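You operate a simulated robot arm through the tools that you are given. There is no shell and no other tool. Be economical: measure what you need, move in short steps, check, and stop when the job is done.

Carry out the task below with a simulated two-armed robot. There is one attempt and no reset: what you move stays moved.

Task
Stack the clay slab labelled "V35" from the top of the far table on top of the clay slab labelled "N07". Stack the iron plate that says "L64" from the counter before the right rack on top of the iron plate that says "V19". Open the bricks drawer, take the red half brick from the inside of the bricks drawer and put it on the foam mat on the back counter and shut the drawer again. Put the iron ingot that says "V31" from the top of the far table on the top of the tilt board and the iron ingot labelled "B63" on the far half of the near table. Open the crate lid. The order is free.

It is judged by the outcome, as a careful person would: the job done as asked, and still so three seconds after it is handed in. It fails if anything else is knocked over, pushed out of place, dropped, spilled or broken. Lids that push on must go on centred and level and be pressed home; caps that screw on are set level and turned clockwise until they are tight.

Robot
Two 7-joint arms with two-finger parallel grippers on one trunk, on a base that drives. Base frame: it is fixed to the floor where the robot stands at the start and does not move with it; the origin is under the middle of the robot, x ahead of it, y to its left, z up; the surface under the hand at the start is at about z = 95. Lengths are in cm, angles in degrees, forces in N, time in s.
The left shoulder is at the start at [11, 16.9, 148.6], the right one opposite. With the tool pointing down near the work surface each hand reaches from about 44 to 76 cm from the robot's upright axis, wherever it stands, measured 20 degrees to its own side. Places, roughly: bricks drawer [-150, -160, 20]; clay slab [75, 0, 100]; crate lid [780, 160, 80]; far half of the near table [400, 50, 100]; foam mat on the back counter (37x25 cm) [-128, -198, 90]; half brick [-150, -150, 25]; iron ingot [75, -75, 100]; iron plate [-100, -275, 100]; top of the tilt board [70, -490, 90]. Payload 1.57 kg a hand.
The TCP of each hand is the grasp point between the finger pads, 3 cm short of the fingertips. In the tool frame z runs along the fingers and y along their closing line. The gripper opens to 8 cm. The fingers are 1.7 cm wide and 1.2 cm thick; the gripper's body (4 by 8.2 cm) begins 8 cm behind the TCP.
Orientation is that of the tool frame in the base frame, as a unit quaternion [x, y, z, w]. With the fingers straight down and closing along the base's y, the tool's x points along the base's -x, its y along +y and its z along -z.

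Tools
- The arms move only by the tool send_rows. It takes "left_commands", "right_commands" or both (then of equal length, played together; a hand with none holds still); each is a list of rows, each a list of 7 numbers: the shift along the base's x, y, z in units of 300 mm (1.0 is 300 mm), then the turn, a rotation vector about the base's x, y, z in units of 180 degrees (1.0 is 180 degrees), then the closure, from 0 (fully open) to 1 (shut). In form: [[dx, dy, dz, ax, ay, az, gripper], ...]. A call has 1 to 20 rows; each row is the pose to reach, as a shift and turn from the pose commanded when the call began. A call with a number of a shift or a turn outside -1 to 1 is refused whole. Rows are played at 5 a second. More than 5 cm and 8.6 degrees between two rows, or a gripper value outside its range, and nothing of the call is played. A pose out of reach is approached as far as the arm can. The call stops where the force on the tool passes 40 N (or 10 N more than at its start, if that is more) or the arm is blocked; 0.2 s more then pass. Each finger travels about 7.2 cm/s and halts on what it meets, pressing with about 38 N; the grip force reading is that of the motor and also rises with nothing between the fingers. The clock runs only during rows and for 0.2 s after the last one: add rows that repeat a pose to give the fingers time. The reply holds the time, the measured pose of the TCP, the force on the tool along the base axes, the opening and the grip force, in the units named above and with some noise, with the torque about the TCP (base axes, N m) and any sound that the robot's microphone picked up.
- Cameras (640 x 400 px; columns grow to the right, rows downward): "scene" is now at [17.12, -3.18, 166.13]; the picture's right is [-0.41, -0.91, 0.00], its down [-0.67, 0.30, -0.67] and it looks along [0.61, -0.28, -0.74] (base axes); focal length 256 px, centre (320, 200). "left" rides on the left gripper at [7.2, 0.7, -12.2] in its tool frame; the picture's right is [-0.09, 1.00, 0.00], its down [-0.84, -0.08, -0.54] and it looks along [-0.54, -0.05, 0.84] (tool axes); focal length 238 px, centre (320, 200). "right" rides on the right gripper at [7.2, -0.7, -12.2] in its tool frame; the picture's right is [0.09, 1.00, 0.00], its down [-0.84, 0.08, -0.54] and it looks along [-0.54, 0.05, 0.84] (tool axes); focal length 238 px, centre (320, 200). There is no depth. A picture from a camera that has moved, and an enlarged one, comes with that camera's place and axes in the base frame and with its lens. The place of the scene camera against the robot may be out by one fixed shift of up to 2.5 cm in any direction.
- camera(camera): a new picture of that camera. The clock stands still meanwhile.
- raise_lower(by): slides the trunk up (or, below 0, down) by that many cm; the arms and the scene camera ride with it, the base frame stays. It gives what a move gives, with no picture.
- drive_base(legs): drives the robot by 1 to 6 legs, each [ahead, left, turn to the left] in cm, cm and degrees, along the robot's own axes; the way and the turn of a leg run together, so that a leg with both is an arc; at most 150 cm and 180 degrees a leg. The arms and the cameras ride along, it lands a little off, and it stops where it bumps. It gives what a move gives.
- head_to(pan, tilt): turns the head with the scene camera to pan (to the left, within 86 degrees either way) and tilt (down, from -29 to 69), counted from straight ahead of the robot. It gives what a move gives.
- close_up(camera, box): a new picture of the part [left, top, right, bottom] of that camera's present view, enlarged. The clock stands still meanwhile.
- hand_in(): hands the job in; it is judged then, once.

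Work in short steps. Places have to be worked out from the pictures, the camera data and where the tool is seen: move nearer, look again, correct. Check each grasp and each placing, and mend what went wrong. You have 196 turns and 176 pictures in all, those below and enlarged ones among them. Open the grippers and draw the arms clear of the work before you hand the job in, unless the task says otherwise; then end with one line.

The tools are called after "Call:" as a command line: name --argument value ..., lists and objects as JSON in quotes. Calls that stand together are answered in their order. send_rows: Moves the arms, as the interface text tells. Its arguments: {"type":"object","properties":{"left_commands":{"type":"array","items":{"type":"array","items":{"type":"number"}}},"right_commands":{"type":"array","items":{"type":"array","items":{"type":"number"}}}},"required":[]} The other tools are called the same way: raise_lower (by) slides the trunk up or down; drive_base (legs) drives the base; head_to (pan, tilt) turns the head that bears the scene camera; camera (camera) takes a picture; close_up (camera, box) takes an enlarged picture of a part of a camera's view; hand_in () hands the job in.

At the start:

```text
time: 0.0
left_position: [65.24, -0.74, 118.15]
left_orientation: [0.0, 1.0, -0.001, -0.001]
left_force: [0.8, 0.3, 0.4]
left_wrist_torque: [0.01, 0.01, 0.0]
left_grip_width: 8.01
left_finger_force: 0.0
right_position: [47.18, -57.12, 99.87]
right_orientation: [0.0, 1.0, 0.0, 0.0]
right_force: [-0.3, -0.3, -1.7]
right_wrist_torque: [0.0, 0.01, 0.02]
right_grip_width: 8.02
right_finger_force: 0.1
trunk travel left (down, up): [-80.0, 9.0]
robot x, y, heading: [-0.05, 0.28, 0.1]
head pan, tilt: [-24.3, 47.6]
```

scene: 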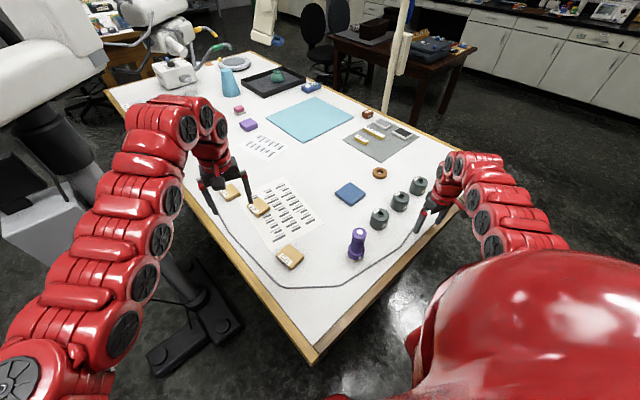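
right: 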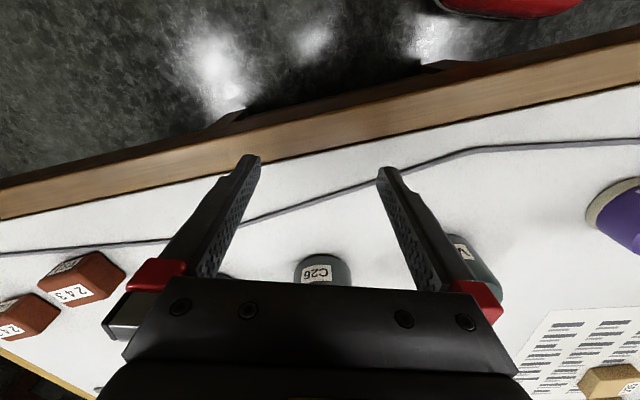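
left: 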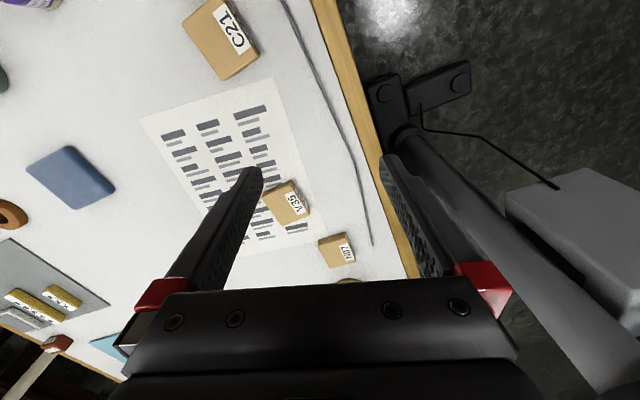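

I'll lift both hands clear of the table first, then look around.

Call:
send_rows --left_commands '[[0, 0, 0.15, 0, 0, 0, 0], [0, 0, 0.3, 0, 0, 0, 0], [0, 0, 0.3, 0, 0, 0, 0]]' --right_commands '[[0, 0, 0.15, 0, 0, 0, 0], [0, 0, 0.3, 0, 0, 0, 0], [0, 0, 0.45, 0, 0, 0, 0]]'

Call:
camera --camera "right"

Call:
camera --camera "left"

Call:
close_up --camera "scene" --box '[180, 60, 480, 280]'

```text
time: 0.8
left_position: [65.98, -0.89, 124.96]
left_orientation: [0.0, 1.0, -0.001, 0.001]
left_force: [0.0, 0.3, 0.4]
left_wrist_torque: [-0.01, 0.04, -0.02]
left_grip_width: 7.99
left_finger_force: 0.0
left hand out of reach, approached as far as the arm can: row 2, 3
right_position: [47.48, -57.05, 113.3]
right_orientation: [-0.001, 1.0, 0.0, -0.001]
right_force: [0.5, -0.3, -0.1]
right_wrist_torque: [-0.01, 0.0, -0.01]
right_grip_width: 8.03
right_finger_force: 0.1
trunk travel left (down, up): [-80.0, 9.0]
robot x, y, heading: [-0.12, 0.18, -0.1]
head pan, tilt: [-24.3, 47.6]
```

```text
172 pictures are left
camera right: at [40.36, -57.8, 125.72], right [-0.09, 1.0, 0.0], down [0.84, 0.08, 0.54], along [0.54, 0.05, -0.84], focal length 238 px, centre (320, 200)
```

right: 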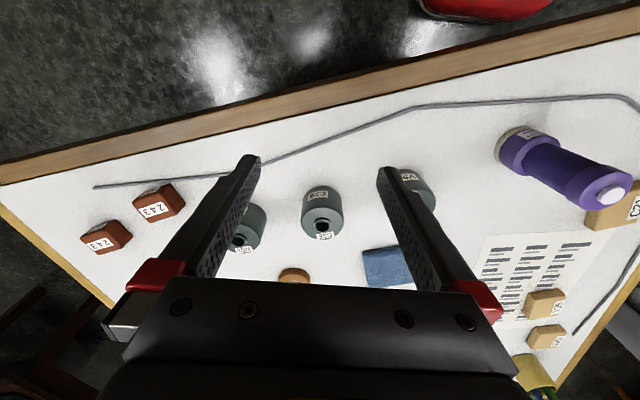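

```text
171 pictures are left
camera left: at [58.67, -0.26, 137.15], right [0.09, 1.0, 0.0], down [0.84, -0.08, 0.54], along [0.54, -0.05, -0.84], focal length 238 px, centre (320, 200)
```

left: 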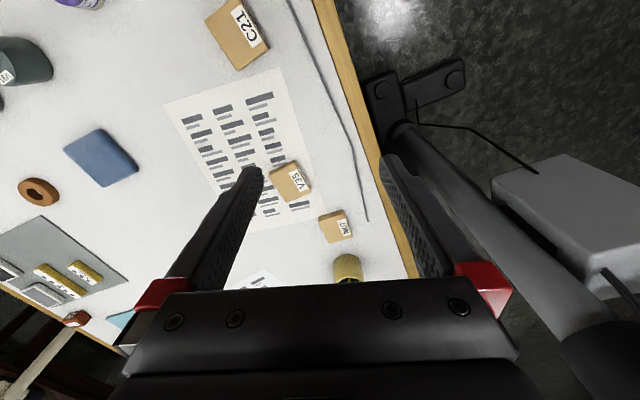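

```text
1.82 times, centred on (330, 170) of scene
camera zoom: at [17.27, -3.14, 166.11], right [-0.41, -0.91, 0.0], down [-0.67, 0.3, -0.67], along [0.61, -0.28, -0.74], focal length 465 px, centre (302, 254)
```

zoom: 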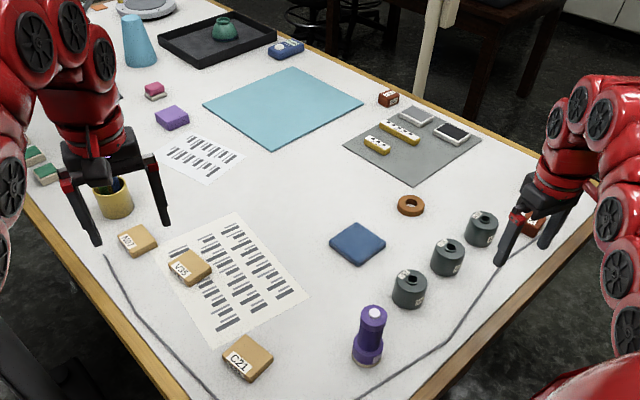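

Close-up on the red blocks and the far one to read labels.

Call:
close_up --camera "right" --box '[70, 170, 200, 260]'

Call:
close_up --camera "scene" --box '[330, 90, 480, 190]'

Call:
close_up --camera "right" --box '[220, 160, 450, 260]'

```text
4.44 times, centred on (135, 215) of right
camera zoom: at [40.36, -57.8, 125.72], right [-0.09, 1.0, 0.0], down [0.84, 0.08, 0.54], along [0.54, 0.05, -0.84], focal length 1059 px, centre (1142, 133)
```

zoom: 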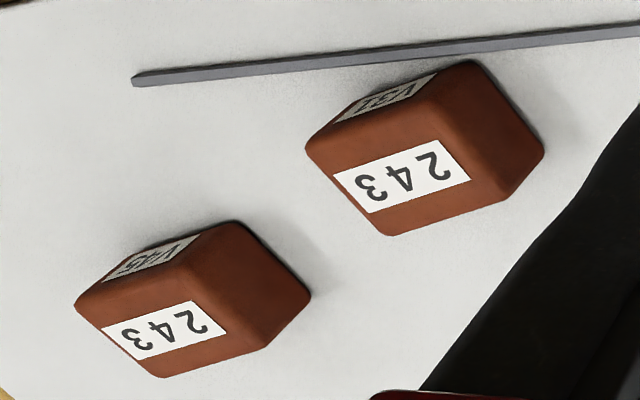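

```text
4.00 times, centred on (405, 140) of scene
camera zoom: at [17.27, -3.14, 166.11], right [-0.41, -0.91, 0.0], down [-0.67, 0.3, -0.67], along [0.61, -0.28, -0.74], focal length 1024 px, centre (-20, 440)
```

zoom: 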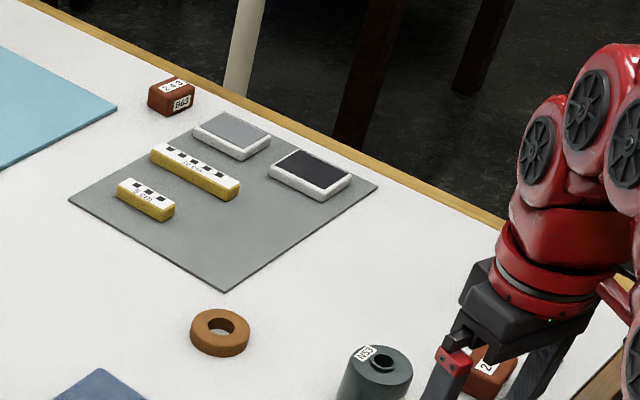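

```text
2.78 times, centred on (335, 210) of right
camera zoom: at [40.36, -57.8, 125.72], right [-0.09, 1.0, 0.0], down [0.84, 0.08, 0.54], along [0.54, 0.05, -0.84], focal length 663 px, centre (278, 172)
```

zoom: 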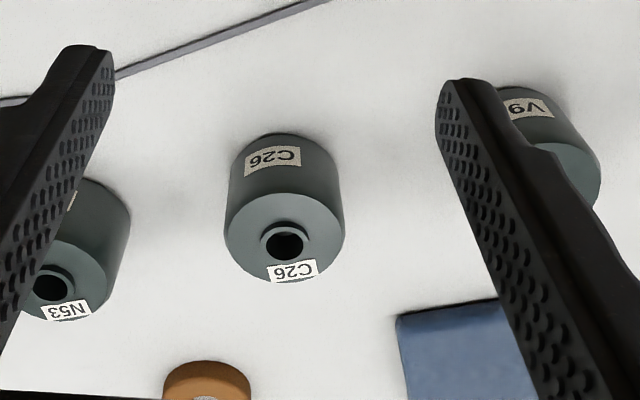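

V31 is the red ingot at about (62,-79) and B63 is at about (120,-77) on the table's far side. Now I'll look around to map obstacles.

Call:
head_to --pan 50 --tilt 30

Call:
camera --camera "scene"

Call:
head_to --pan -15 --tilt 15

Call:
camera --camera "scene"

Call:
head_to --pan -80 --tilt 20

Call:
camera --camera "scene"

```text
time: 2.3
left_position: [65.73, -0.85, 125.07]
left_orientation: [-0.001, 1.0, -0.001, 0.0]
left_force: [-0.8, -0.9, 0.2]
left_wrist_torque: [0.0, -0.01, 0.0]
left_grip_width: 7.99
left_finger_force: 0.0
right_position: [47.55, -57.22, 113.44]
right_orientation: [0.0, 1.0, 0.001, 0.0]
right_force: [-0.3, -0.2, 0.5]
right_wrist_torque: [0.0, 0.01, -0.02]
right_grip_width: 8.0
right_finger_force: 0.1
trunk travel left (down, up): [-80.0, 9.0]
robot x, y, heading: [-0.0, 0.07, 0.0]
head pan, tilt: [50.0, 30.0]
```

```text
166 pictures are left
camera scene: at [15.73, 7.0, 168.75], right [0.77, -0.64, 0.0], down [-0.32, -0.38, -0.87], along [0.56, 0.66, -0.5], focal length 256 px, centre (320, 200)
```

scene: 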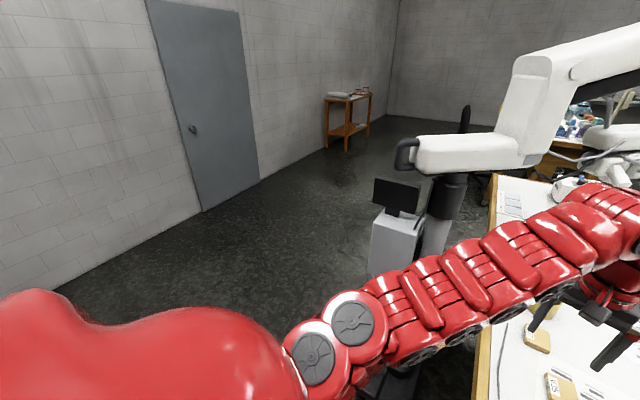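

```text
time: 3.6
left_position: [65.88, -0.71, 124.81]
left_orientation: [0.0, 1.0, -0.001, -0.001]
left_force: [0.7, 0.3, 0.4]
left_wrist_torque: [-0.03, -0.01, 0.02]
left_grip_width: 8.02
left_finger_force: 0.0
right_position: [47.35, -57.08, 113.32]
right_orientation: [0.0, 1.0, 0.001, 0.0]
right_force: [-0.6, -0.5, -0.7]
right_wrist_torque: [-0.03, 0.0, 0.0]
right_grip_width: 7.97
right_finger_force: 0.1
trunk travel left (down, up): [-80.0, 9.0]
robot x, y, heading: [-0.23, 0.17, -0.1]
head pan, tilt: [-15.0, 15.0]
```

```text
165 pictures are left
camera scene: at [18.94, -2.32, 171.17], right [-0.26, -0.97, 0.0], down [-0.25, 0.07, -0.97], along [0.93, -0.25, -0.26], focal length 256 px, centre (320, 200)
```

scene: 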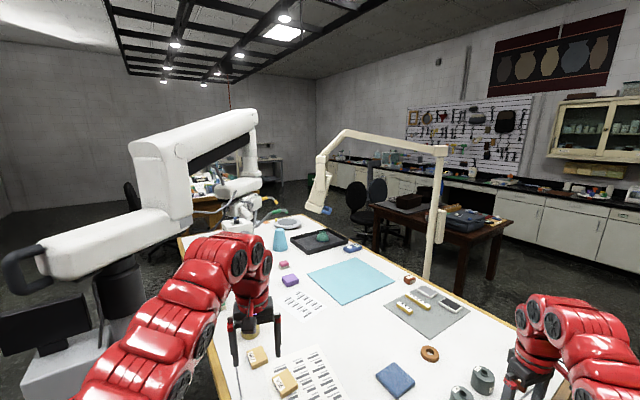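

```text
time: 5.0
left_position: [65.85, -0.81, 124.99]
left_orientation: [0.0, 1.0, 0.0, 0.0]
left_force: [0.3, 0.9, 0.1]
left_wrist_torque: [0.0, -0.02, -0.02]
left_grip_width: 7.98
left_finger_force: 0.0
right_position: [47.33, -57.08, 113.38]
right_orientation: [0.0, 1.0, 0.0, 0.0]
right_force: [-0.8, -0.1, -0.9]
right_wrist_torque: [0.02, -0.01, -0.02]
right_grip_width: 7.98
right_finger_force: 0.1
trunk travel left (down, up): [-80.0, 9.0]
robot x, y, heading: [0.04, 0.22, 0.1]
head pan, tilt: [-80.0, 20.0]
```

```text
164 pictures are left
camera scene: at [11.54, -9.09, 170.36], right [-0.98, -0.17, 0.0], down [-0.06, 0.34, -0.94], along [0.16, -0.93, -0.34], focal length 256 px, centre (320, 200)
```

scene: 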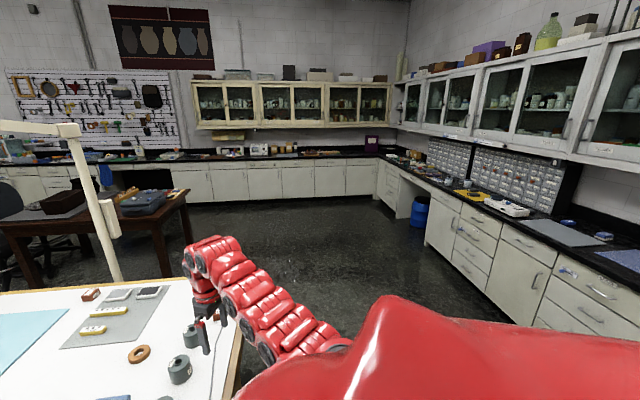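

Clear view of the room. I'll move left along the table's corner and turn right so the left hand can reach both slabs.

Call:
drive_base --legs '[[0, 32, 0], [0, 0, -50], [18, 21, 0]]'

Call:
head_to --pan 20 --tilt 50

Call:
camera --camera "scene"

Call:
camera --camera "left"

```text
time: 10.9
left_position: [70.03, -17.97, 124.93]
left_orientation: [0.419, 0.908, -0.001, 0.001]
left_force: [-0.6, -0.5, 0.1]
left_wrist_torque: [-0.04, -0.03, 0.04]
left_grip_width: 8.0
left_finger_force: 0.0
right_position: [15.41, -40.51, 113.43]
right_orientation: [0.419, 0.908, 0.0, 0.0]
right_force: [0.7, 0.3, -0.2]
right_wrist_torque: [-0.03, -0.02, 0.05]
right_grip_width: 8.02
right_finger_force: 0.1
trunk travel left (down, up): [-80.0, 9.0]
robot x, y, heading: [28.1, 32.45, -49.3]
head pan, tilt: [-80.0, 20.0]
```

```text
time: 12.7
left_position: [70.24, -18.04, 124.93]
left_orientation: [0.419, 0.908, -0.001, 0.0]
left_force: [1.3, 0.7, -0.3]
left_wrist_torque: [0.02, -0.03, -0.02]
left_grip_width: 7.98
left_finger_force: 0.1
right_position: [15.44, -40.56, 113.35]
right_orientation: [0.419, 0.908, 0.0, 0.0]
right_force: [-0.1, -0.1, 1.4]
right_wrist_torque: [0.01, 0.0, -0.02]
right_grip_width: 8.01
right_finger_force: 0.1
trunk travel left (down, up): [-80.0, 9.0]
robot x, y, heading: [28.02, 33.2, -49.7]
head pan, tilt: [20.0, 50.0]
```

```text
163 pictures are left
camera scene: at [41.88, 22.76, 165.8], right [-0.49, -0.87, 0.0], down [-0.67, 0.38, -0.64], along [0.56, -0.32, -0.77], focal length 256 px, centre (320, 200)
```

scene: 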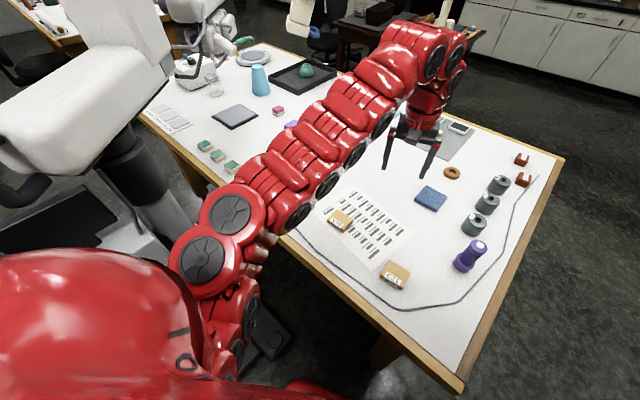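

```text
162 pictures are left
camera left: at [65.99, -12.24, 137.19], right [0.82, 0.58, 0.0], down [0.49, -0.69, 0.54], along [0.31, -0.44, -0.84], focal length 238 px, centre (320, 200)
```

left: 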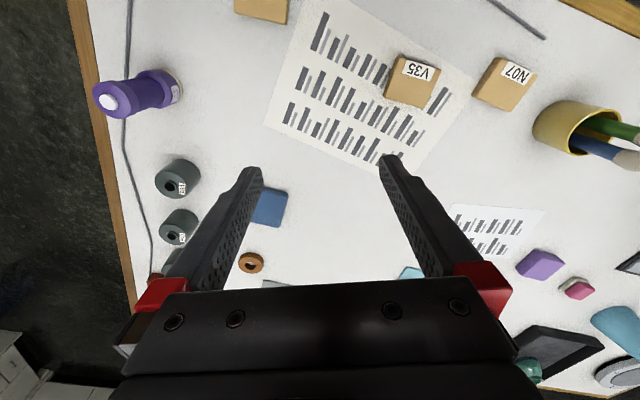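

V35 is around (80,-7.8) and N07 around (91.5,0.1), both turned about 18°. I'll bring the left hand above V35 and turn it so the fingers close across the short side.

Call:
send_rows --left_commands '[[0.033, 0.034, -0.04, 0, 0, 0.038, 0], [0.065, 0.068, -0.08, 0, 0, 0.077, 0], [0.098, 0.102, -0.12, 0, 0, 0.115, 0], [0.131, 0.136, -0.16, 0, 0, 0.153, 0], [0.163, 0.17, -0.2, 0, 0, 0.192, 0], [0.196, 0.204, -0.24, 0, 0, 0.23, 0], [0.229, 0.238, -0.28, 0, 0, 0.268, 0], [0.262, 0.272, -0.32, 0, 0, 0.306, 0], [0.294, 0.306, -0.36, 0, 0, 0.345, 0], [0.327, 0.34, -0.4, 0, 0, 0.383, 0], [0.327, 0.34, -0.4, 0, 0, 0.383, 0]]'

Call:
camera --camera "left"

```text
time: 15.1
left_position: [80.02, -7.6, 112.79]
left_orientation: [-0.17, 0.985, 0.0, 0.0]
left_force: [-0.7, -0.7, 0.3]
left_wrist_torque: [0.02, -0.03, -0.01]
left_grip_width: 7.99
left_finger_force: 0.1
right_position: [15.46, -40.65, 113.21]
right_orientation: [0.419, 0.908, 0.0, 0.0]
right_force: [-0.1, -0.8, 0.1]
right_wrist_torque: [0.01, -0.01, 0.01]
right_grip_width: 7.99
right_finger_force: 0.1
trunk travel left (down, up): [-80.0, 9.0]
robot x, y, heading: [28.75, 32.44, -49.5]
head pan, tilt: [20.0, 50.0]
```

```text
161 pictures are left
camera left: at [72.88, -9.56, 125.11], right [-0.25, 0.97, 0.0], down [0.81, 0.21, 0.54], along [0.53, 0.13, -0.84], focal length 238 px, centre (320, 200)
```

left: 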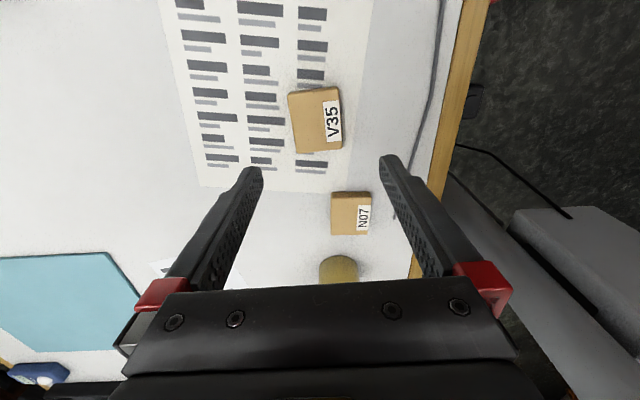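

V35 reads at about (80,-8.2), nearly centred under the hand. Descending to about z 98.5 and gripping.

Call:
send_rows --left_commands '[[0, -0.017, -0.12, 0, 0, 0.012, 0], [0, -0.017, -0.24, 0, 0, 0.012, 0], [0, -0.017, -0.36, 0, 0, 0.012, 0], [0, -0.017, -0.43, 0, 0, 0.012, 0], [0, -0.017, -0.477, 0, 0, 0.012, 0], [0, -0.017, -0.477, 0, 0, 0.012, 0], [0, -0.017, -0.477, 0, 0, 0.012, 0.5], [0, -0.017, -0.477, 0, 0, 0.012, 1], [0, -0.017, -0.477, 0, 0, 0.012, 1], [0, -0.017, -0.477, 0, 0, 0.012, 1]]'

Call:
camera --camera "left"

```text
time: 17.3
left_position: [80.03, -8.16, 98.58]
left_orientation: [-0.187, 0.982, 0.0, 0.0]
left_force: [-0.1, -0.4, -0.6]
left_wrist_torque: [0.0, 0.04, -0.01]
left_grip_width: 5.71
left_finger_force: 38.0
right_position: [15.51, -40.56, 113.46]
right_orientation: [0.418, 0.908, 0.0, 0.0]
right_force: [0.6, 0.4, 0.3]
right_wrist_torque: [0.03, 0.0, 0.01]
right_grip_width: 8.02
right_finger_force: 0.0
trunk travel left (down, up): [-80.0, 9.0]
robot x, y, heading: [28.22, 32.72, -49.8]
head pan, tilt: [20.0, 50.0]
```

```text
160 pictures are left
camera left: at [73.06, -10.44, 110.85], right [-0.28, 0.96, 0.0], down [0.81, 0.24, 0.54], along [0.52, 0.15, -0.84], focal length 238 px, centre (320, 200)
```

left: 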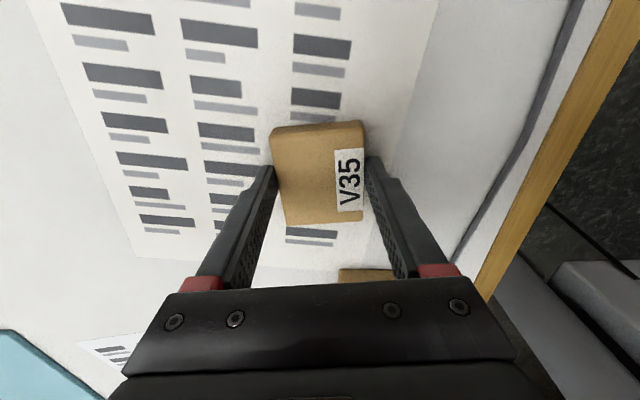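

Gripped at 5.7 cm. Lifting and going over N07 at a safe height.

Call:
send_rows --left_commands '[[0, 0, 0.1, 0, 0, 0, 1], [0, 0, 0.2, 0, 0, 0, 1], [0, 0, 0.33, 0, 0, 0, 1], [0.1, 0.06, 0.33, 0, 0, 0, 1], [0.2, 0.13, 0.33, 0, 0, 0, 1], [0.28, 0.19, 0.33, 0, 0, 0, 1], [0.28, 0.19, 0.33, 0, 0, 0, 1]]'

Call:
camera --camera "left"

Call:
camera --camera "scene"

```text
time: 18.9
left_position: [88.35, -2.69, 108.17]
left_orientation: [-0.187, 0.982, 0.0, 0.0]
left_force: [0.9, -0.2, 0.8]
left_wrist_torque: [0.01, 0.01, -0.02]
left_grip_width: 0.0
left_finger_force: 21.6
right_position: [15.36, -40.66, 113.39]
right_orientation: [0.42, 0.908, 0.0, 0.0]
right_force: [-1.1, -0.1, 0.3]
right_wrist_torque: [-0.02, 0.03, 0.0]
right_grip_width: 8.01
right_finger_force: 0.1
trunk travel left (down, up): [-80.0, 9.0]
robot x, y, heading: [27.8, 32.29, -49.4]
head pan, tilt: [20.0, 50.0]
```

```text
159 pictures are left
camera left: at [81.39, -4.97, 120.5], right [-0.28, 0.96, 0.0], down [0.81, 0.24, 0.54], along [0.52, 0.15, -0.84], focal length 238 px, centre (320, 200)
```

left: 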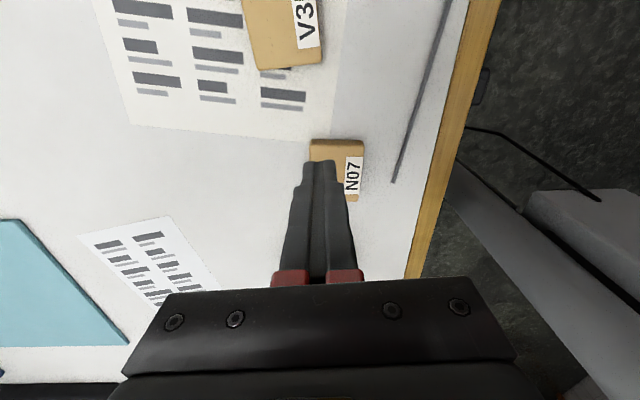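

```text
158 pictures are left
camera scene: at [41.83, 22.71, 165.8], right [-0.49, -0.87, 0.0], down [-0.67, 0.38, -0.64], along [0.56, -0.32, -0.77], focal length 256 px, centre (320, 200)
```

scene: 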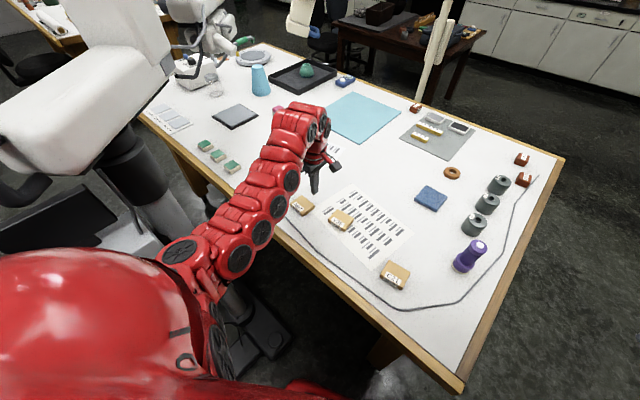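

It slipped out at lift and the slab is still in place. I'll return, go a little lower, grip, and lift slowly in a small test.

Call:
send_rows --left_commands '[[-0.1, -0.06, 0, 0, 0, 0, 0], [-0.2, -0.12, 0, 0, 0, 0, 0], [-0.28, -0.187, 0, 0, 0, 0, 0], [-0.28, -0.187, -0.12, 0, 0, 0, 0], [-0.28, -0.187, -0.24, 0, 0, 0, 0], [-0.28, -0.187, -0.3, 0, 0, 0, 0], [-0.28, -0.187, -0.32, 0, 0, 0, 0], [-0.28, -0.187, -0.335, 0, 0, 0, 0], [-0.28, -0.187, -0.345, 0, 0, 0, 0], [-0.28, -0.187, -0.345, 0, 0, 0, 0]]'

```text
time: 21.1
left_position: [79.94, -8.07, 98.22]
left_orientation: [-0.187, 0.982, -0.001, 0.0]
left_force: [0.2, 0.1, 0.0]
left_wrist_torque: [0.05, 0.0, 0.0]
left_grip_width: 7.98
left_finger_force: 0.1
right_position: [15.45, -40.65, 113.37]
right_orientation: [0.419, 0.908, 0.0, 0.0]
right_force: [0.1, 0.5, -0.1]
right_wrist_torque: [0.01, -0.02, 0.0]
right_grip_width: 8.0
right_finger_force: 0.1
trunk travel left (down, up): [-80.0, 9.0]
robot x, y, heading: [28.07, 32.92, -49.6]
head pan, tilt: [20.0, 50.0]
```

No contact yet; creep down until a touch, then decide.

Call:
send_rows --left_commands '[[0, 0, -0.007, 0, 0, 0, 0], [0, 0, -0.014, 0, 0, 0, 0], [0, 0, -0.02, 0, 0, 0, 0], [0, 0, -0.02, 0, 0, 0, 0]]'

```text
time: 22.1
left_position: [79.8, -8.06, 97.99]
left_orientation: [-0.187, 0.982, -0.003, 0.003]
left_force: [-0.6, -1.2, 39.1]
left_wrist_torque: [1.53, 0.81, -0.24]
left_grip_width: 7.88
left_finger_force: 0.1
right_position: [15.15, -40.42, 113.55]
right_orientation: [0.419, 0.908, 0.0, 0.001]
right_force: [-0.4, 0.1, -1.0]
right_wrist_torque: [-0.01, -0.01, 0.01]
right_grip_width: 8.03
right_finger_force: 0.1
trunk travel left (down, up): [-80.0, 9.0]
robot x, y, heading: [27.7, 32.65, -49.4]
head pan, tilt: [20.0, 50.0]
```

The table contact is at TCP z≈98.05. Raise 0.2, close fully with time, then lift slowly 2 cm.

Call:
send_rows --left_commands '[[0, 0, 0.01, 0, 0, 0, 0], [0, 0, 0.013, 0, 0, 0, 0.5], [0, 0, 0.013, 0, 0, 0, 1], [0, 0, 0.013, 0, 0, 0, 1], [0, 0, 0.013, 0, 0, 0, 1], [0, 0, 0.02, 0, 0, 0, 1], [0, 0, 0.03, 0, 0, 0, 1], [0, 0, 0.04, 0, 0, 0, 1], [0, 0, 0.05, 0, 0, 0, 1], [0, 0, 0.06, 0, 0, 0, 1], [0, 0, 0.07, 0, 0, 0, 1], [0, 0, 0.07, 0, 0, 0, 1]]'

Call:
camera --camera "left"

```text
time: 24.7
left_position: [80.13, -8.18, 99.67]
left_orientation: [-0.188, 0.982, -0.001, 0.0]
left_force: [-0.1, 0.5, -1.3]
left_wrist_torque: [-0.05, 0.04, -0.02]
left_grip_width: 5.72
left_finger_force: 38.1
right_position: [15.38, -40.64, 113.37]
right_orientation: [0.419, 0.908, 0.0, 0.0]
right_force: [-0.6, 0.2, 0.5]
right_wrist_torque: [0.0, 0.02, 0.01]
right_grip_width: 7.99
right_finger_force: 0.1
trunk travel left (down, up): [-80.0, 9.0]
robot x, y, heading: [28.36, 32.41, -49.8]
head pan, tilt: [20.0, 50.0]
```

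```text
157 pictures are left
camera left: at [72.99, -10.44, 111.91], right [-0.28, 0.96, 0.0], down [0.81, 0.24, 0.54], along [0.52, 0.15, -0.84], focal length 238 px, centre (320, 200)
```

left: 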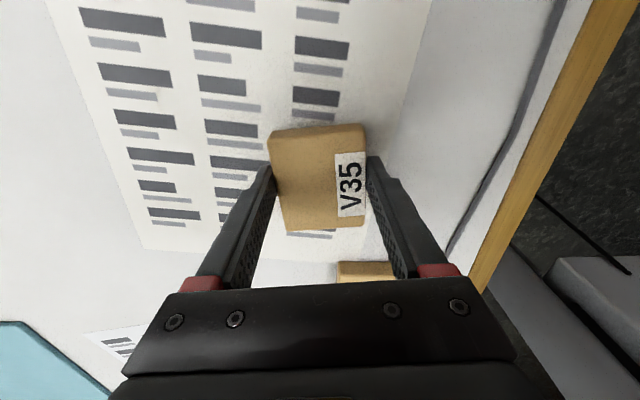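

It is held now. Lift slowly to z≈105 and move over N07 gently.

Call:
send_rows --left_commands '[[0, 0, 0.02, 0, 0, 0, 1], [0, 0, 0.05, 0, 0, 0, 1], [0, 0, 0.08, 0, 0, 0, 1], [0, 0, 0.12, 0, 0, 0, 1], [0, 0, 0.16, 0, 0, 0, 1], [0, 0, 0.18, 0, 0, 0, 1], [0.04, 0.03, 0.18, 0, 0, 0, 1], [0.08, 0.06, 0.18, 0, 0, 0, 1], [0.12, 0.09, 0.18, 0, 0, 0, 1], [0.16, 0.12, 0.18, 0, 0, 0, 1], [0.2, 0.14, 0.18, 0, 0, 0, 1], [0.2, 0.14, 0.18, 0, 0, 0, 1]]'

Call:
camera --camera "left"

```text
time: 27.3
left_position: [86.09, -4.06, 104.96]
left_orientation: [-0.188, 0.982, -0.001, 0.0]
left_force: [-0.5, 0.2, -1.3]
left_wrist_torque: [0.02, 0.01, 0.04]
left_grip_width: 5.7
left_finger_force: 37.4
right_position: [15.54, -40.6, 113.56]
right_orientation: [0.419, 0.908, 0.0, -0.001]
right_force: [0.2, -0.2, 0.7]
right_wrist_torque: [-0.02, 0.0, 0.0]
right_grip_width: 8.01
right_finger_force: 0.0
trunk travel left (down, up): [-80.0, 9.0]
robot x, y, heading: [28.56, 32.31, -49.5]
head pan, tilt: [20.0, 50.0]
```

```text
156 pictures are left
camera left: at [79.08, -6.3, 117.27], right [-0.28, 0.96, 0.0], down [0.81, 0.24, 0.54], along [0.52, 0.15, -0.84], focal length 238 px, centre (320, 200)
```

left: 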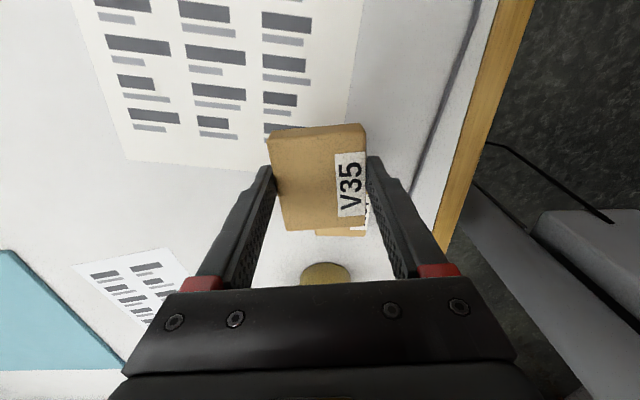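

Move above N07 and descend gently to near contact.

Call:
send_rows --left_commands '[[0.05, 0.035, 0, 0, 0, 0, 1], [0.1, 0.07, 0, 0, 0, 0, 1], [0.15, 0.105, 0, 0, 0, 0, 1], [0.187, 0.132, 0, 0, 0, 0, 1], [0.187, 0.132, 0, 0, 0, 0, 1], [0.187, 0.132, -0.04, 0, 0, 0, 1], [0.187, 0.132, -0.08, 0, 0, 0, 1], [0.187, 0.132, -0.11, 0, 0, 0, 1], [0.187, 0.132, -0.115, 0, 0, 0, 1], [0.187, 0.132, -0.12, 0, 0, 0, 1], [0.187, 0.132, -0.12, 0, 0, 0, 1]]'

Call:
camera --camera "left"

Call:
close_up --camera "scene" --box '[250, 130, 410, 230]'

```text
time: 29.7
left_position: [91.66, -0.02, 101.47]
left_orientation: [-0.188, 0.982, 0.001, 0.0]
left_force: [-0.5, 0.0, -1.6]
left_wrist_torque: [0.01, 0.0, 0.03]
left_grip_width: 5.72
left_finger_force: 37.8
right_position: [15.45, -40.56, 113.4]
right_orientation: [0.419, 0.908, 0.0, 0.0]
right_force: [0.0, 0.1, -0.3]
right_wrist_torque: [0.02, 0.01, 0.02]
right_grip_width: 8.0
right_finger_force: 0.0
trunk travel left (down, up): [-80.0, 9.0]
robot x, y, heading: [28.07, 32.71, -49.3]
head pan, tilt: [20.0, 50.0]
```

```text
155 pictures are left
camera left: at [84.66, -2.25, 113.71], right [-0.28, 0.96, 0.0], down [0.81, 0.24, 0.54], along [0.52, 0.15, -0.84], focal length 238 px, centre (320, 200)
```

left: 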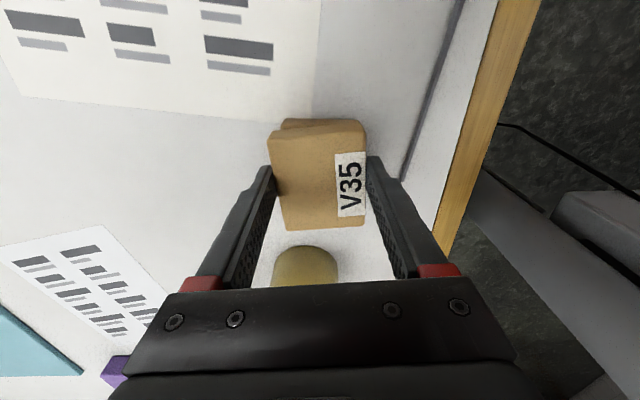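

```text
4.00 times, centred on (330, 180) of scene
camera zoom: at [41.89, 22.76, 165.8], right [-0.49, -0.87, 0.0], down [-0.67, 0.38, -0.64], along [0.56, -0.32, -0.77], focal length 1024 px, centre (280, 280)
```

zoom: 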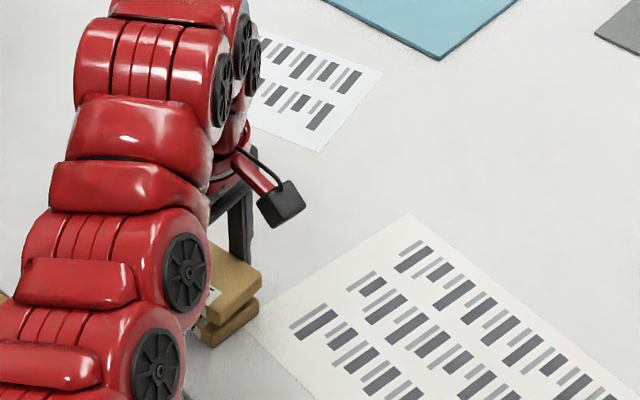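

Alignment is within half a centimetre; nudge (+0.2,+0.3) and settle down in tiny steps.

Call:
send_rows --left_commands '[[0.006, 0.01, 0, 0, 0, 0, 1], [0.006, 0.01, -0.007, 0, 0, 0, 1], [0.006, 0.01, -0.014, 0, 0, 0, 1], [0.006, 0.01, -0.02, 0, 0, 0, 1], [0.006, 0.01, -0.024, 0, 0, 0, 1], [0.006, 0.01, -0.024, 0, 0, 0, 1]]'

```text
time: 31.1
left_position: [91.96, 0.42, 100.76]
left_orientation: [-0.187, 0.982, -0.001, 0.0]
left_force: [-0.1, -0.5, -1.7]
left_wrist_torque: [-0.01, 0.02, -0.01]
left_grip_width: 5.73
left_finger_force: 37.7
right_position: [15.51, -40.66, 113.31]
right_orientation: [0.418, 0.908, 0.0, 0.0]
right_force: [0.6, -0.4, 0.1]
right_wrist_torque: [0.01, 0.01, -0.01]
right_grip_width: 8.02
right_finger_force: 0.2
trunk travel left (down, up): [-80.0, 9.0]
robot x, y, heading: [28.15, 32.63, -49.7]
head pan, tilt: [20.0, 50.0]
```

Still free; keep creeping down.

Call:
send_rows --left_commands '[[0, 0, -0.007, 0, 0, 0, 1], [0, 0, -0.014, 0, 0, 0, 1], [0, 0, -0.02, 0, 0, 0, 1], [0, 0, -0.024, 0, 0, 0, 1]]'

```text
time: 32.1
left_position: [91.82, 0.2, 99.93]
left_orientation: [-0.187, 0.982, -0.001, 0.001]
left_force: [0.0, -0.6, -0.7]
left_wrist_torque: [0.04, -0.01, 0.0]
left_grip_width: 5.75
left_finger_force: 37.8
right_position: [15.44, -40.57, 113.43]
right_orientation: [0.419, 0.908, 0.0, 0.0]
right_force: [0.3, 0.3, 0.2]
right_wrist_torque: [0.0, -0.03, -0.02]
right_grip_width: 8.02
right_finger_force: 0.0
trunk travel left (down, up): [-80.0, 9.0]
robot x, y, heading: [28.3, 32.46, -49.5]
head pan, tilt: [20.0, 50.0]
```

Call:
send_rows --left_commands '[[0, 0, -0.005, 0, 0, 0, 1], [0, 0, -0.01, 0, 0, 0, 1], [0, 0, -0.015, 0, 0, 0, 1], [0, 0, -0.02, 0, 0, 0, 1]]'

Call:
camera --camera "left"

```text
time: 33.1
left_position: [91.87, 0.18, 99.86]
left_orientation: [-0.188, 0.982, -0.004, 0.003]
left_force: [8.3, -5.4, 36.6]
left_wrist_torque: [-0.27, 0.02, 0.04]
left_grip_width: 5.71
left_finger_force: 38.3
right_position: [15.3, -40.51, 113.45]
right_orientation: [0.419, 0.908, -0.001, 0.002]
right_force: [-0.1, 0.2, 0.7]
right_wrist_torque: [-0.01, 0.01, 0.0]
right_grip_width: 8.02
right_finger_force: 0.1
trunk travel left (down, up): [-80.0, 9.0]
robot x, y, heading: [28.23, 32.64, -49.4]
head pan, tilt: [20.0, 50.0]
```

```text
153 pictures are left
camera left: at [84.68, -1.91, 112.16], right [-0.28, 0.96, -0.01], down [0.8, 0.24, 0.55], along [0.53, 0.15, -0.84], focal length 238 px, centre (320, 200)
```

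left: 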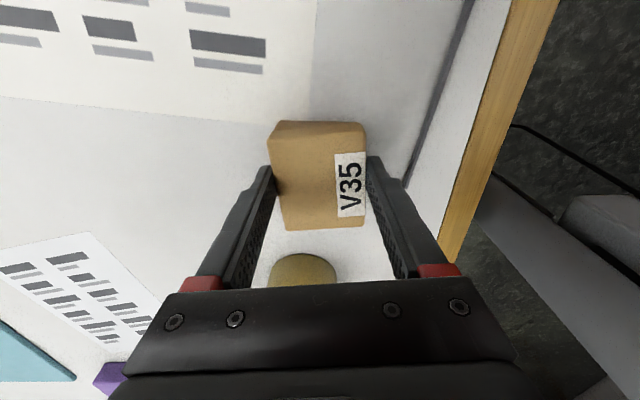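

Contact, aligned well. Unload slightly, open slowly, and rise straight up.

Call:
send_rows --left_commands '[[0, 0, 0.004, 0, 0, 0, 1], [0, 0, 0.006, 0, 0, 0, 0.5], [0, 0, 0.006, 0, 0, 0, 0], [0, 0, 0.006, 0, 0, 0, 0], [0, 0, 0.006, 0, 0, 0, 0], [0, 0, 0.06, 0, 0, 0, 0], [0, 0, 0.14, 0, 0, 0, 0], [0, 0, 0.26, 0, 0, 0, 0], [0, 0, 0.4, 0, 0, 0, 0]]'

Call:
camera --camera "left"

```text
time: 35.1
left_position: [91.9, 0.5, 111.56]
left_orientation: [-0.189, 0.982, 0.0, 0.0]
left_force: [0.3, -1.1, -0.4]
left_wrist_torque: [0.03, -0.01, -0.04]
left_grip_width: 7.99
left_finger_force: 0.1
right_position: [15.44, -40.56, 113.47]
right_orientation: [0.419, 0.908, 0.0, 0.0]
right_force: [-0.4, -0.3, -0.1]
right_wrist_torque: [0.0, -0.01, -0.02]
right_grip_width: 8.0
right_finger_force: 0.1
trunk travel left (down, up): [-80.0, 9.0]
robot x, y, heading: [27.96, 32.82, -49.8]
head pan, tilt: [20.0, 50.0]
```

```text
152 pictures are left
camera left: at [84.82, -1.72, 123.74], right [-0.28, 0.96, 0.0], down [0.81, 0.24, 0.54], along [0.52, 0.15, -0.84], focal length 238 px, centre (320, 200)
```

left: 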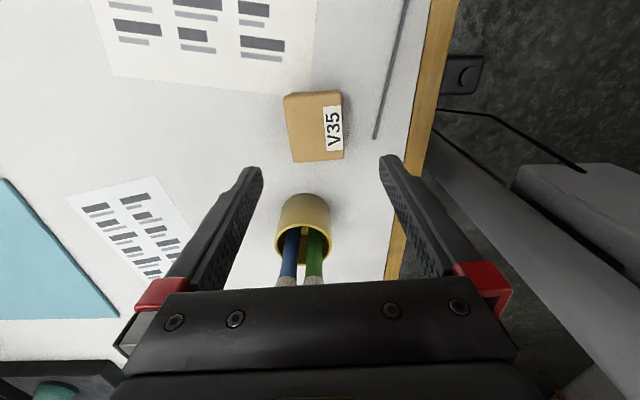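

V35 sits on N07 squarely. Retract the left hand, raise the right, then drive round to face V31.

Call:
send_rows --left_commands '[[0, 0, 0.1, 0, 0, -0.02, 0], [-0.06, -0.05, 0.2, 0, 0, -0.06, 0], [-0.12, -0.09, 0.3, 0, 0, -0.1, 0], [-0.2, -0.14, 0.38, 0, 0, -0.14, 0], [-0.28, -0.2, 0.42, 0, 0, -0.18, 0], [-0.36, -0.26, 0.43, 0, 0, -0.22, 0], [-0.44, -0.32, 0.43, 0, 0, -0.26, 0], [-0.5, -0.38, 0.43, 0, 0, -0.3, 0], [-0.57, -0.45, 0.43, 0, 0, -0.34, 0], [-0.64, -0.5, 0.43, 0, 0, -0.38, 0], [-0.7, -0.55, 0.43, 0, 0, -0.398, 0]]' --right_commands '[[0, 0, 0.05, 0, 0, 0, 0], [0, 0, 0.1, 0, 0, 0, 0], [0, 0, 0.15, 0, 0, 0, 0], [0, 0, 0.2, 0, 0, 0, 0], [0, 0, 0.25, 0, 0, 0, 0], [0, 0, 0.3, 0, 0, 0, 0], [0, 0, 0.35, 0, 0, 0, 0], [0, 0, 0.4, 0, 0, 0, 0], [0, 0, 0.4, 0, 0, 0, 0], [0, 0, 0.4, 0, 0, 0, 0], [0, 0, 0.4, 0, 0, 0, 0]]'

Call:
drive_base --legs '[[-20, -22, 0], [0, 0, 50], [0, -92, 0]]'

Call:
head_to --pan -20 --tilt 50

Call:
camera --camera "scene"

```text
time: 37.5
left_position: [70.93, -16.5, 124.09]
left_orientation: [0.423, 0.906, 0.0, 0.0]
left_force: [0.3, -0.2, 0.7]
left_wrist_torque: [0.0, -0.01, 0.05]
left_grip_width: 8.01
left_finger_force: 0.1
left hand out of reach, approached as far as the arm can: row 5, 6, 7, 8, 9
right_position: [15.26, -41.22, 123.56]
right_orientation: [0.419, 0.908, 0.0, -0.001]
right_force: [0.5, 0.6, 0.1]
right_wrist_torque: [0.03, 0.0, 0.03]
right_grip_width: 8.02
right_finger_force: 0.1
right hand out of reach, approached as far as the arm can: row 7, 8, 9, 10, 11
trunk travel left (down, up): [-80.0, 9.0]
robot x, y, heading: [27.79, 32.66, -49.2]
head pan, tilt: [20.0, 50.0]
```

```text
time: 46.2
left_position: [65.47, -56.31, 124.15]
left_orientation: [-0.008, 1.0, -0.002, -0.001]
left_force: [-0.1, -0.2, 0.0]
left_wrist_torque: [-0.01, 0.0, 0.0]
left_grip_width: 8.01
left_finger_force: 0.0
right_position: [49.59, -114.97, 123.64]
right_orientation: [-0.011, 1.0, 0.0, 0.001]
right_force: [0.1, 0.3, -0.2]
right_wrist_torque: [-0.02, -0.02, 0.02]
right_grip_width: 8.03
right_finger_force: 0.1
trunk travel left (down, up): [-80.0, 9.0]
robot x, y, heading: [0.34, -58.63, 1.3]
head pan, tilt: [20.0, 50.0]
```

```text
time: 47.3
left_position: [65.4, -56.43, 124.19]
left_orientation: [-0.007, 1.0, -0.001, 0.0]
left_force: [-0.1, 0.7, 0.5]
left_wrist_torque: [0.0, 0.03, 0.0]
left_grip_width: 7.98
left_finger_force: 0.1
right_position: [49.57, -115.01, 123.61]
right_orientation: [-0.012, 1.0, 0.0, 0.001]
right_force: [0.0, -0.5, 0.1]
right_wrist_torque: [0.01, -0.01, 0.0]
right_grip_width: 8.01
right_finger_force: 0.0
trunk travel left (down, up): [-80.0, 9.0]
robot x, y, heading: [0.48, -59.13, 1.6]
head pan, tilt: [-20.0, 50.0]
```

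```text
151 pictures are left
camera scene: at [17.58, -60.73, 165.8], right [-0.32, -0.95, 0.0], down [-0.73, 0.24, -0.64], along [0.61, -0.2, -0.77], focal length 256 px, centre (320, 200)
```

scene: 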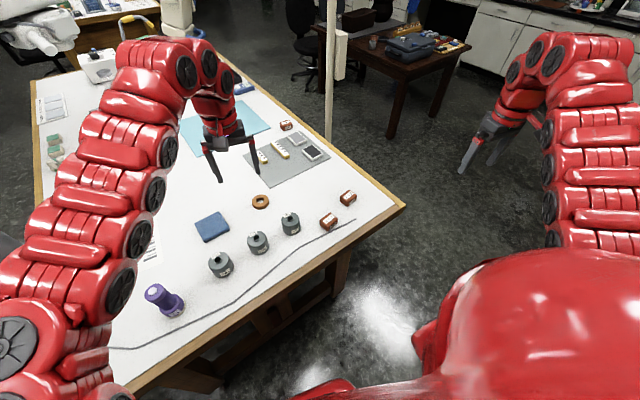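

V31 at (62,-79) is well within the right hand's reach. I'll move the left hand aside and bring the right over V31.

Call:
send_rows --left_commands '[[0, 0.1, 0, 0, 0, 0, 0], [0, 0.2, 0, 0, 0, 0, 0], [-0.05, 0.3, 0, 0, 0, 0, 0], [-0.1, 0.4, 0, 0, 0, 0, 0], [-0.15, 0.5, 0, 0, 0, 0, 0], [-0.15, 0.5, 0, 0, 0, 0, 0], [-0.15, 0.5, 0, 0, 0, 0, 0], [-0.15, 0.5, 0, 0, 0, 0, 0], [-0.15, 0.5, 0, 0, 0, 0, 0], [-0.15, 0.5, 0, 0, 0, 0, 0], [-0.15, 0.5, 0, 0, 0, 0, 0]]' --right_commands '[[0.04, 0.12, 0, 0, 0, 0, 0], [0.08, 0.24, 0, 0, 0, 0.01, 0], [0.12, 0.36, 0, 0, 0, 0.02, 0], [0.16, 0.48, 0, 0, 0, 0.04, 0], [0.2, 0.6, 0, 0, 0, 0.06, 0], [0.24, 0.72, 0, 0, 0, 0.08, 0], [0.28, 0.84, 0, 0, 0, 0.1, 0], [0.32, 0.96, -0.06, 0, 0, 0.1, 0], [0.36, 1, -0.15, 0, 0, 0.1, 0], [0.41, 1, -0.28, 0, 0, 0.1, 0], [0.41, 1, -0.3, 0, 0, 0.1, 0]]'

Call:
camera --camera "right"

```text
time: 49.7
left_position: [62.58, -41.32, 122.09]
left_orientation: [-0.008, 1.0, -0.001, 0.001]
left_force: [-0.5, -0.2, 0.1]
left_wrist_torque: [0.03, 0.0, 0.0]
left_grip_width: 8.0
left_finger_force: 0.1
left hand out of reach, approached as far as the arm can: row 3, 4, 5, 6, 7, 8, 9, 10, 11
right_position: [61.66, -86.65, 121.91]
right_orientation: [-0.168, 0.986, 0.001, -0.001]
right_force: [-0.5, 0.8, -0.3]
right_wrist_torque: [0.01, -0.02, 0.01]
right_grip_width: 7.99
right_finger_force: 0.1
right hand out of reach, approached as far as the arm can: row 1, 2, 3, 4, 5, 6, 7, 8, 9, 10, 11
trunk travel left (down, up): [-80.0, 9.0]
robot x, y, heading: [0.26, -58.01, 1.5]
head pan, tilt: [-20.0, 50.0]
```

```text
150 pictures are left
camera right: at [55.18, -89.72, 134.23], right [-0.42, 0.91, 0.0], down [0.76, 0.35, 0.54], along [0.49, 0.23, -0.84], focal length 238 px, centre (320, 200)
```

right: 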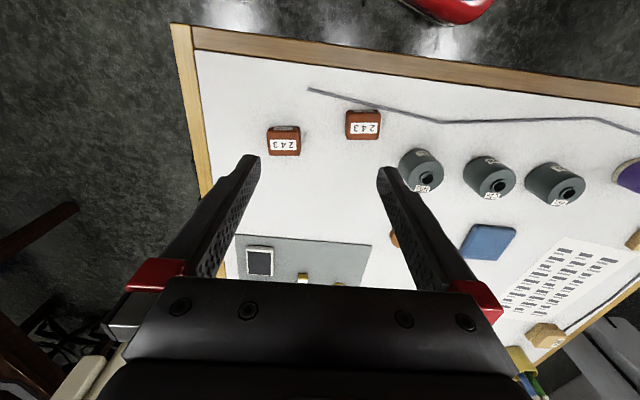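

V31 at about (61.3,-79.6). Moving the right hand over it, staying high enough.

Call:
send_rows --right_commands '[[0, 0.08, -0.05, 0, 0, 0, 0], [0, 0.16, -0.12, 0, 0, 0, 0], [0, 0.23, -0.2, 0, 0, 0, 0], [0, 0.235, -0.3, 0, 0, 0, 0], [0, 0.235, -0.4, 0, 0, 0, 0], [0, 0.235, -0.4, 0, 0, 0, 0]]'

Call:
camera --camera "right"

```text
time: 51.1
left_position: [62.52, -41.41, 122.21]
left_orientation: [-0.008, 1.0, -0.001, 0.001]
left_force: [1.0, -0.4, 0.2]
left_wrist_torque: [0.01, 0.0, 0.0]
left_grip_width: 7.98
left_finger_force: 0.1
right_position: [62.15, -85.04, 122.13]
right_orientation: [-0.168, 0.986, 0.001, 0.001]
right_force: [-0.1, 0.1, -0.2]
right_wrist_torque: [0.0, -0.01, 0.01]
right_grip_width: 7.97
right_finger_force: 0.0
right hand out of reach, approached as far as the arm can: row 1, 2, 3, 4, 5, 6
trunk travel left (down, up): [-80.0, 9.0]
robot x, y, heading: [0.34, -58.56, 1.5]
head pan, tilt: [-20.0, 50.0]
```

```text
149 pictures are left
camera right: at [55.57, -88.03, 134.33], right [-0.42, 0.91, 0.0], down [0.76, 0.35, 0.54], along [0.49, 0.23, -0.84], focal length 238 px, centre (320, 200)
```

right: 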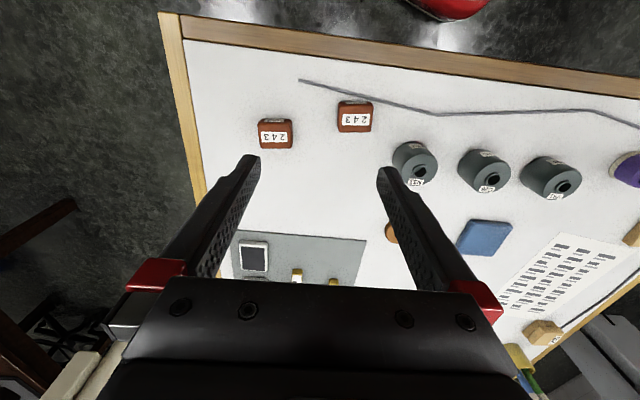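

The arm seems caught at a limit. I'll try pulling it back toward the robot while going down, to see whether it frees.

Call:
send_rows --right_commands '[[-0.1, 0, 0, 0, 0, 0, 0], [-0.2, 0, 0, 0, 0, 0, 0], [-0.3, 0, 0, 0, 0, 0, 0], [-0.3, 0, 0, 0, 0, 0, 0]]'

Call:
head_to --pan -20 --tilt 35

Call:
camera --camera "scene"

```text
time: 52.1
left_position: [62.54, -41.18, 122.14]
left_orientation: [-0.008, 1.0, -0.001, 0.001]
left_force: [-0.7, -0.5, -1.0]
left_wrist_torque: [0.0, -0.02, 0.01]
left_grip_width: 8.03
left_finger_force: 0.0
right_position: [61.86, -87.11, 121.82]
right_orientation: [-0.169, 0.986, 0.0, 0.0]
right_force: [-1.0, 0.0, 1.3]
right_wrist_torque: [-0.01, -0.03, 0.03]
right_grip_width: 8.03
right_finger_force: 0.1
right hand out of reach, approached as far as the arm can: row 1, 2, 3, 4
trunk travel left (down, up): [-80.0, 9.0]
robot x, y, heading: [0.53, -58.59, 1.4]
head pan, tilt: [-20.0, 50.0]
```

```text
time: 52.9
left_position: [62.51, -41.31, 122.17]
left_orientation: [-0.008, 1.0, -0.001, 0.001]
left_force: [-0.1, -0.8, 0.4]
left_wrist_torque: [0.01, -0.01, 0.0]
left_grip_width: 8.01
left_finger_force: 0.1
right_position: [61.69, -87.05, 121.82]
right_orientation: [-0.17, 0.986, 0.0, 0.001]
right_force: [0.0, 0.6, 0.3]
right_wrist_torque: [0.0, 0.0, 0.01]
right_grip_width: 8.0
right_finger_force: 0.1
trunk travel left (down, up): [-80.0, 9.0]
robot x, y, heading: [0.63, -58.36, 1.5]
head pan, tilt: [-20.0, 35.0]
```

```text
148 pictures are left
camera scene: at [18.62, -61.13, 167.96], right [-0.32, -0.95, 0.0], down [-0.54, 0.18, -0.82], along [0.78, -0.26, -0.57], focal length 256 px, centre (320, 200)
```

scene: 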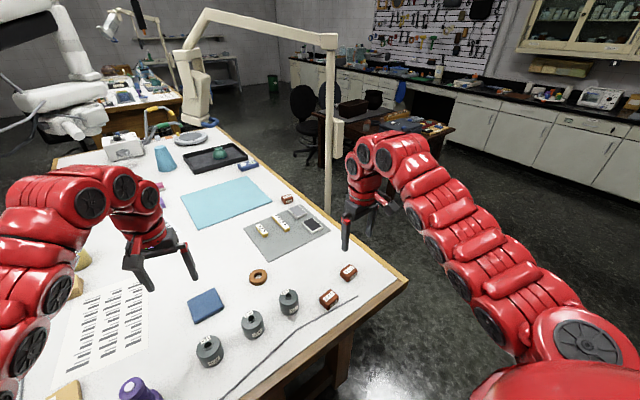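

Possibly a wrist joint limit with this turn. Undo the 18° yaw and see if the hand moves freely.

Call:
send_rows --right_commands '[[0, 0, 0, 0, 0, -0.04, 0], [0, 0, 0, 0, 0, -0.08, 0], [0, 0, 0, 0, 0, -0.12, 0], [0, 0, 0, 0, 0, -0.16, 0], [0, 0, 0, 0, 0, -0.2, 0], [0, 0, 0, 0, 0, -0.2, 0]]'

```text
time: 54.3
left_position: [62.62, -41.28, 122.15]
left_orientation: [-0.009, 1.0, -0.002, 0.002]
left_force: [0.5, -0.4, 0.2]
left_wrist_torque: [-0.01, 0.0, 0.02]
left_grip_width: 7.99
left_finger_force: 0.0
right_position: [61.86, -87.09, 121.31]
right_orientation: [0.146, 0.989, 0.0, 0.0]
right_force: [0.2, 0.3, 0.5]
right_wrist_torque: [0.01, 0.01, 0.02]
right_grip_width: 7.99
right_finger_force: 0.1
trunk travel left (down, up): [-80.0, 9.0]
robot x, y, heading: [0.43, -58.8, 1.6]
head pan, tilt: [-20.0, 35.0]
```

That resolved the limit. Now move over V31 with this yaw and go down a bit.

Call:
send_rows --right_commands '[[0, 0.08, -0.1, 0, 0, 0, 0], [0, 0.16, -0.2, 0, 0, 0, 0], [-0.01, 0.24, -0.3, 0, 0, 0, 0], [-0.01, 0.24, -0.35, 0, 0, 0, 0], [-0.01, 0.24, -0.35, 0, 0, 0, 0]]'

Call:
camera --camera "right"

```text
time: 55.5
left_position: [62.58, -41.27, 122.15]
left_orientation: [-0.008, 1.0, -0.001, 0.0]
left_force: [-0.3, 0.4, 0.9]
left_wrist_torque: [-0.01, 0.01, -0.01]
left_grip_width: 8.0
left_finger_force: 0.2
right_position: [61.75, -87.25, 121.36]
right_orientation: [0.145, 0.989, 0.0, -0.001]
right_force: [-0.5, -0.6, -0.6]
right_wrist_torque: [-0.02, -0.02, 0.02]
right_grip_width: 8.01
right_finger_force: 0.1
right hand out of reach, approached as far as the arm can: row 1, 2, 3, 4, 5
trunk travel left (down, up): [-80.0, 9.0]
robot x, y, heading: [0.61, -58.45, 1.4]
head pan, tilt: [-20.0, 35.0]
```

```text
147 pictures are left
camera right: at [54.76, -85.7, 133.69], right [0.2, 0.98, 0.0], down [0.83, -0.17, 0.54], along [0.53, -0.11, -0.84], focal length 238 px, centre (320, 200)
```

right: 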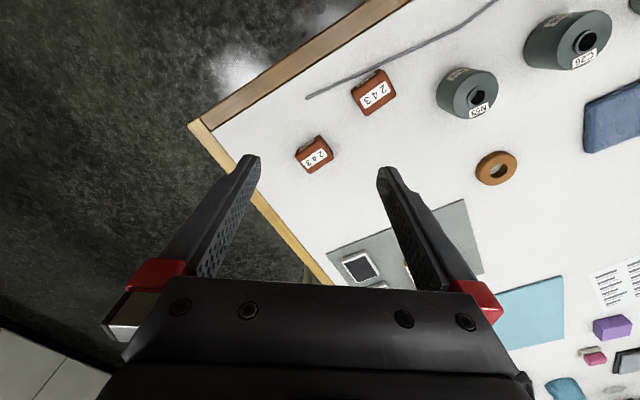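

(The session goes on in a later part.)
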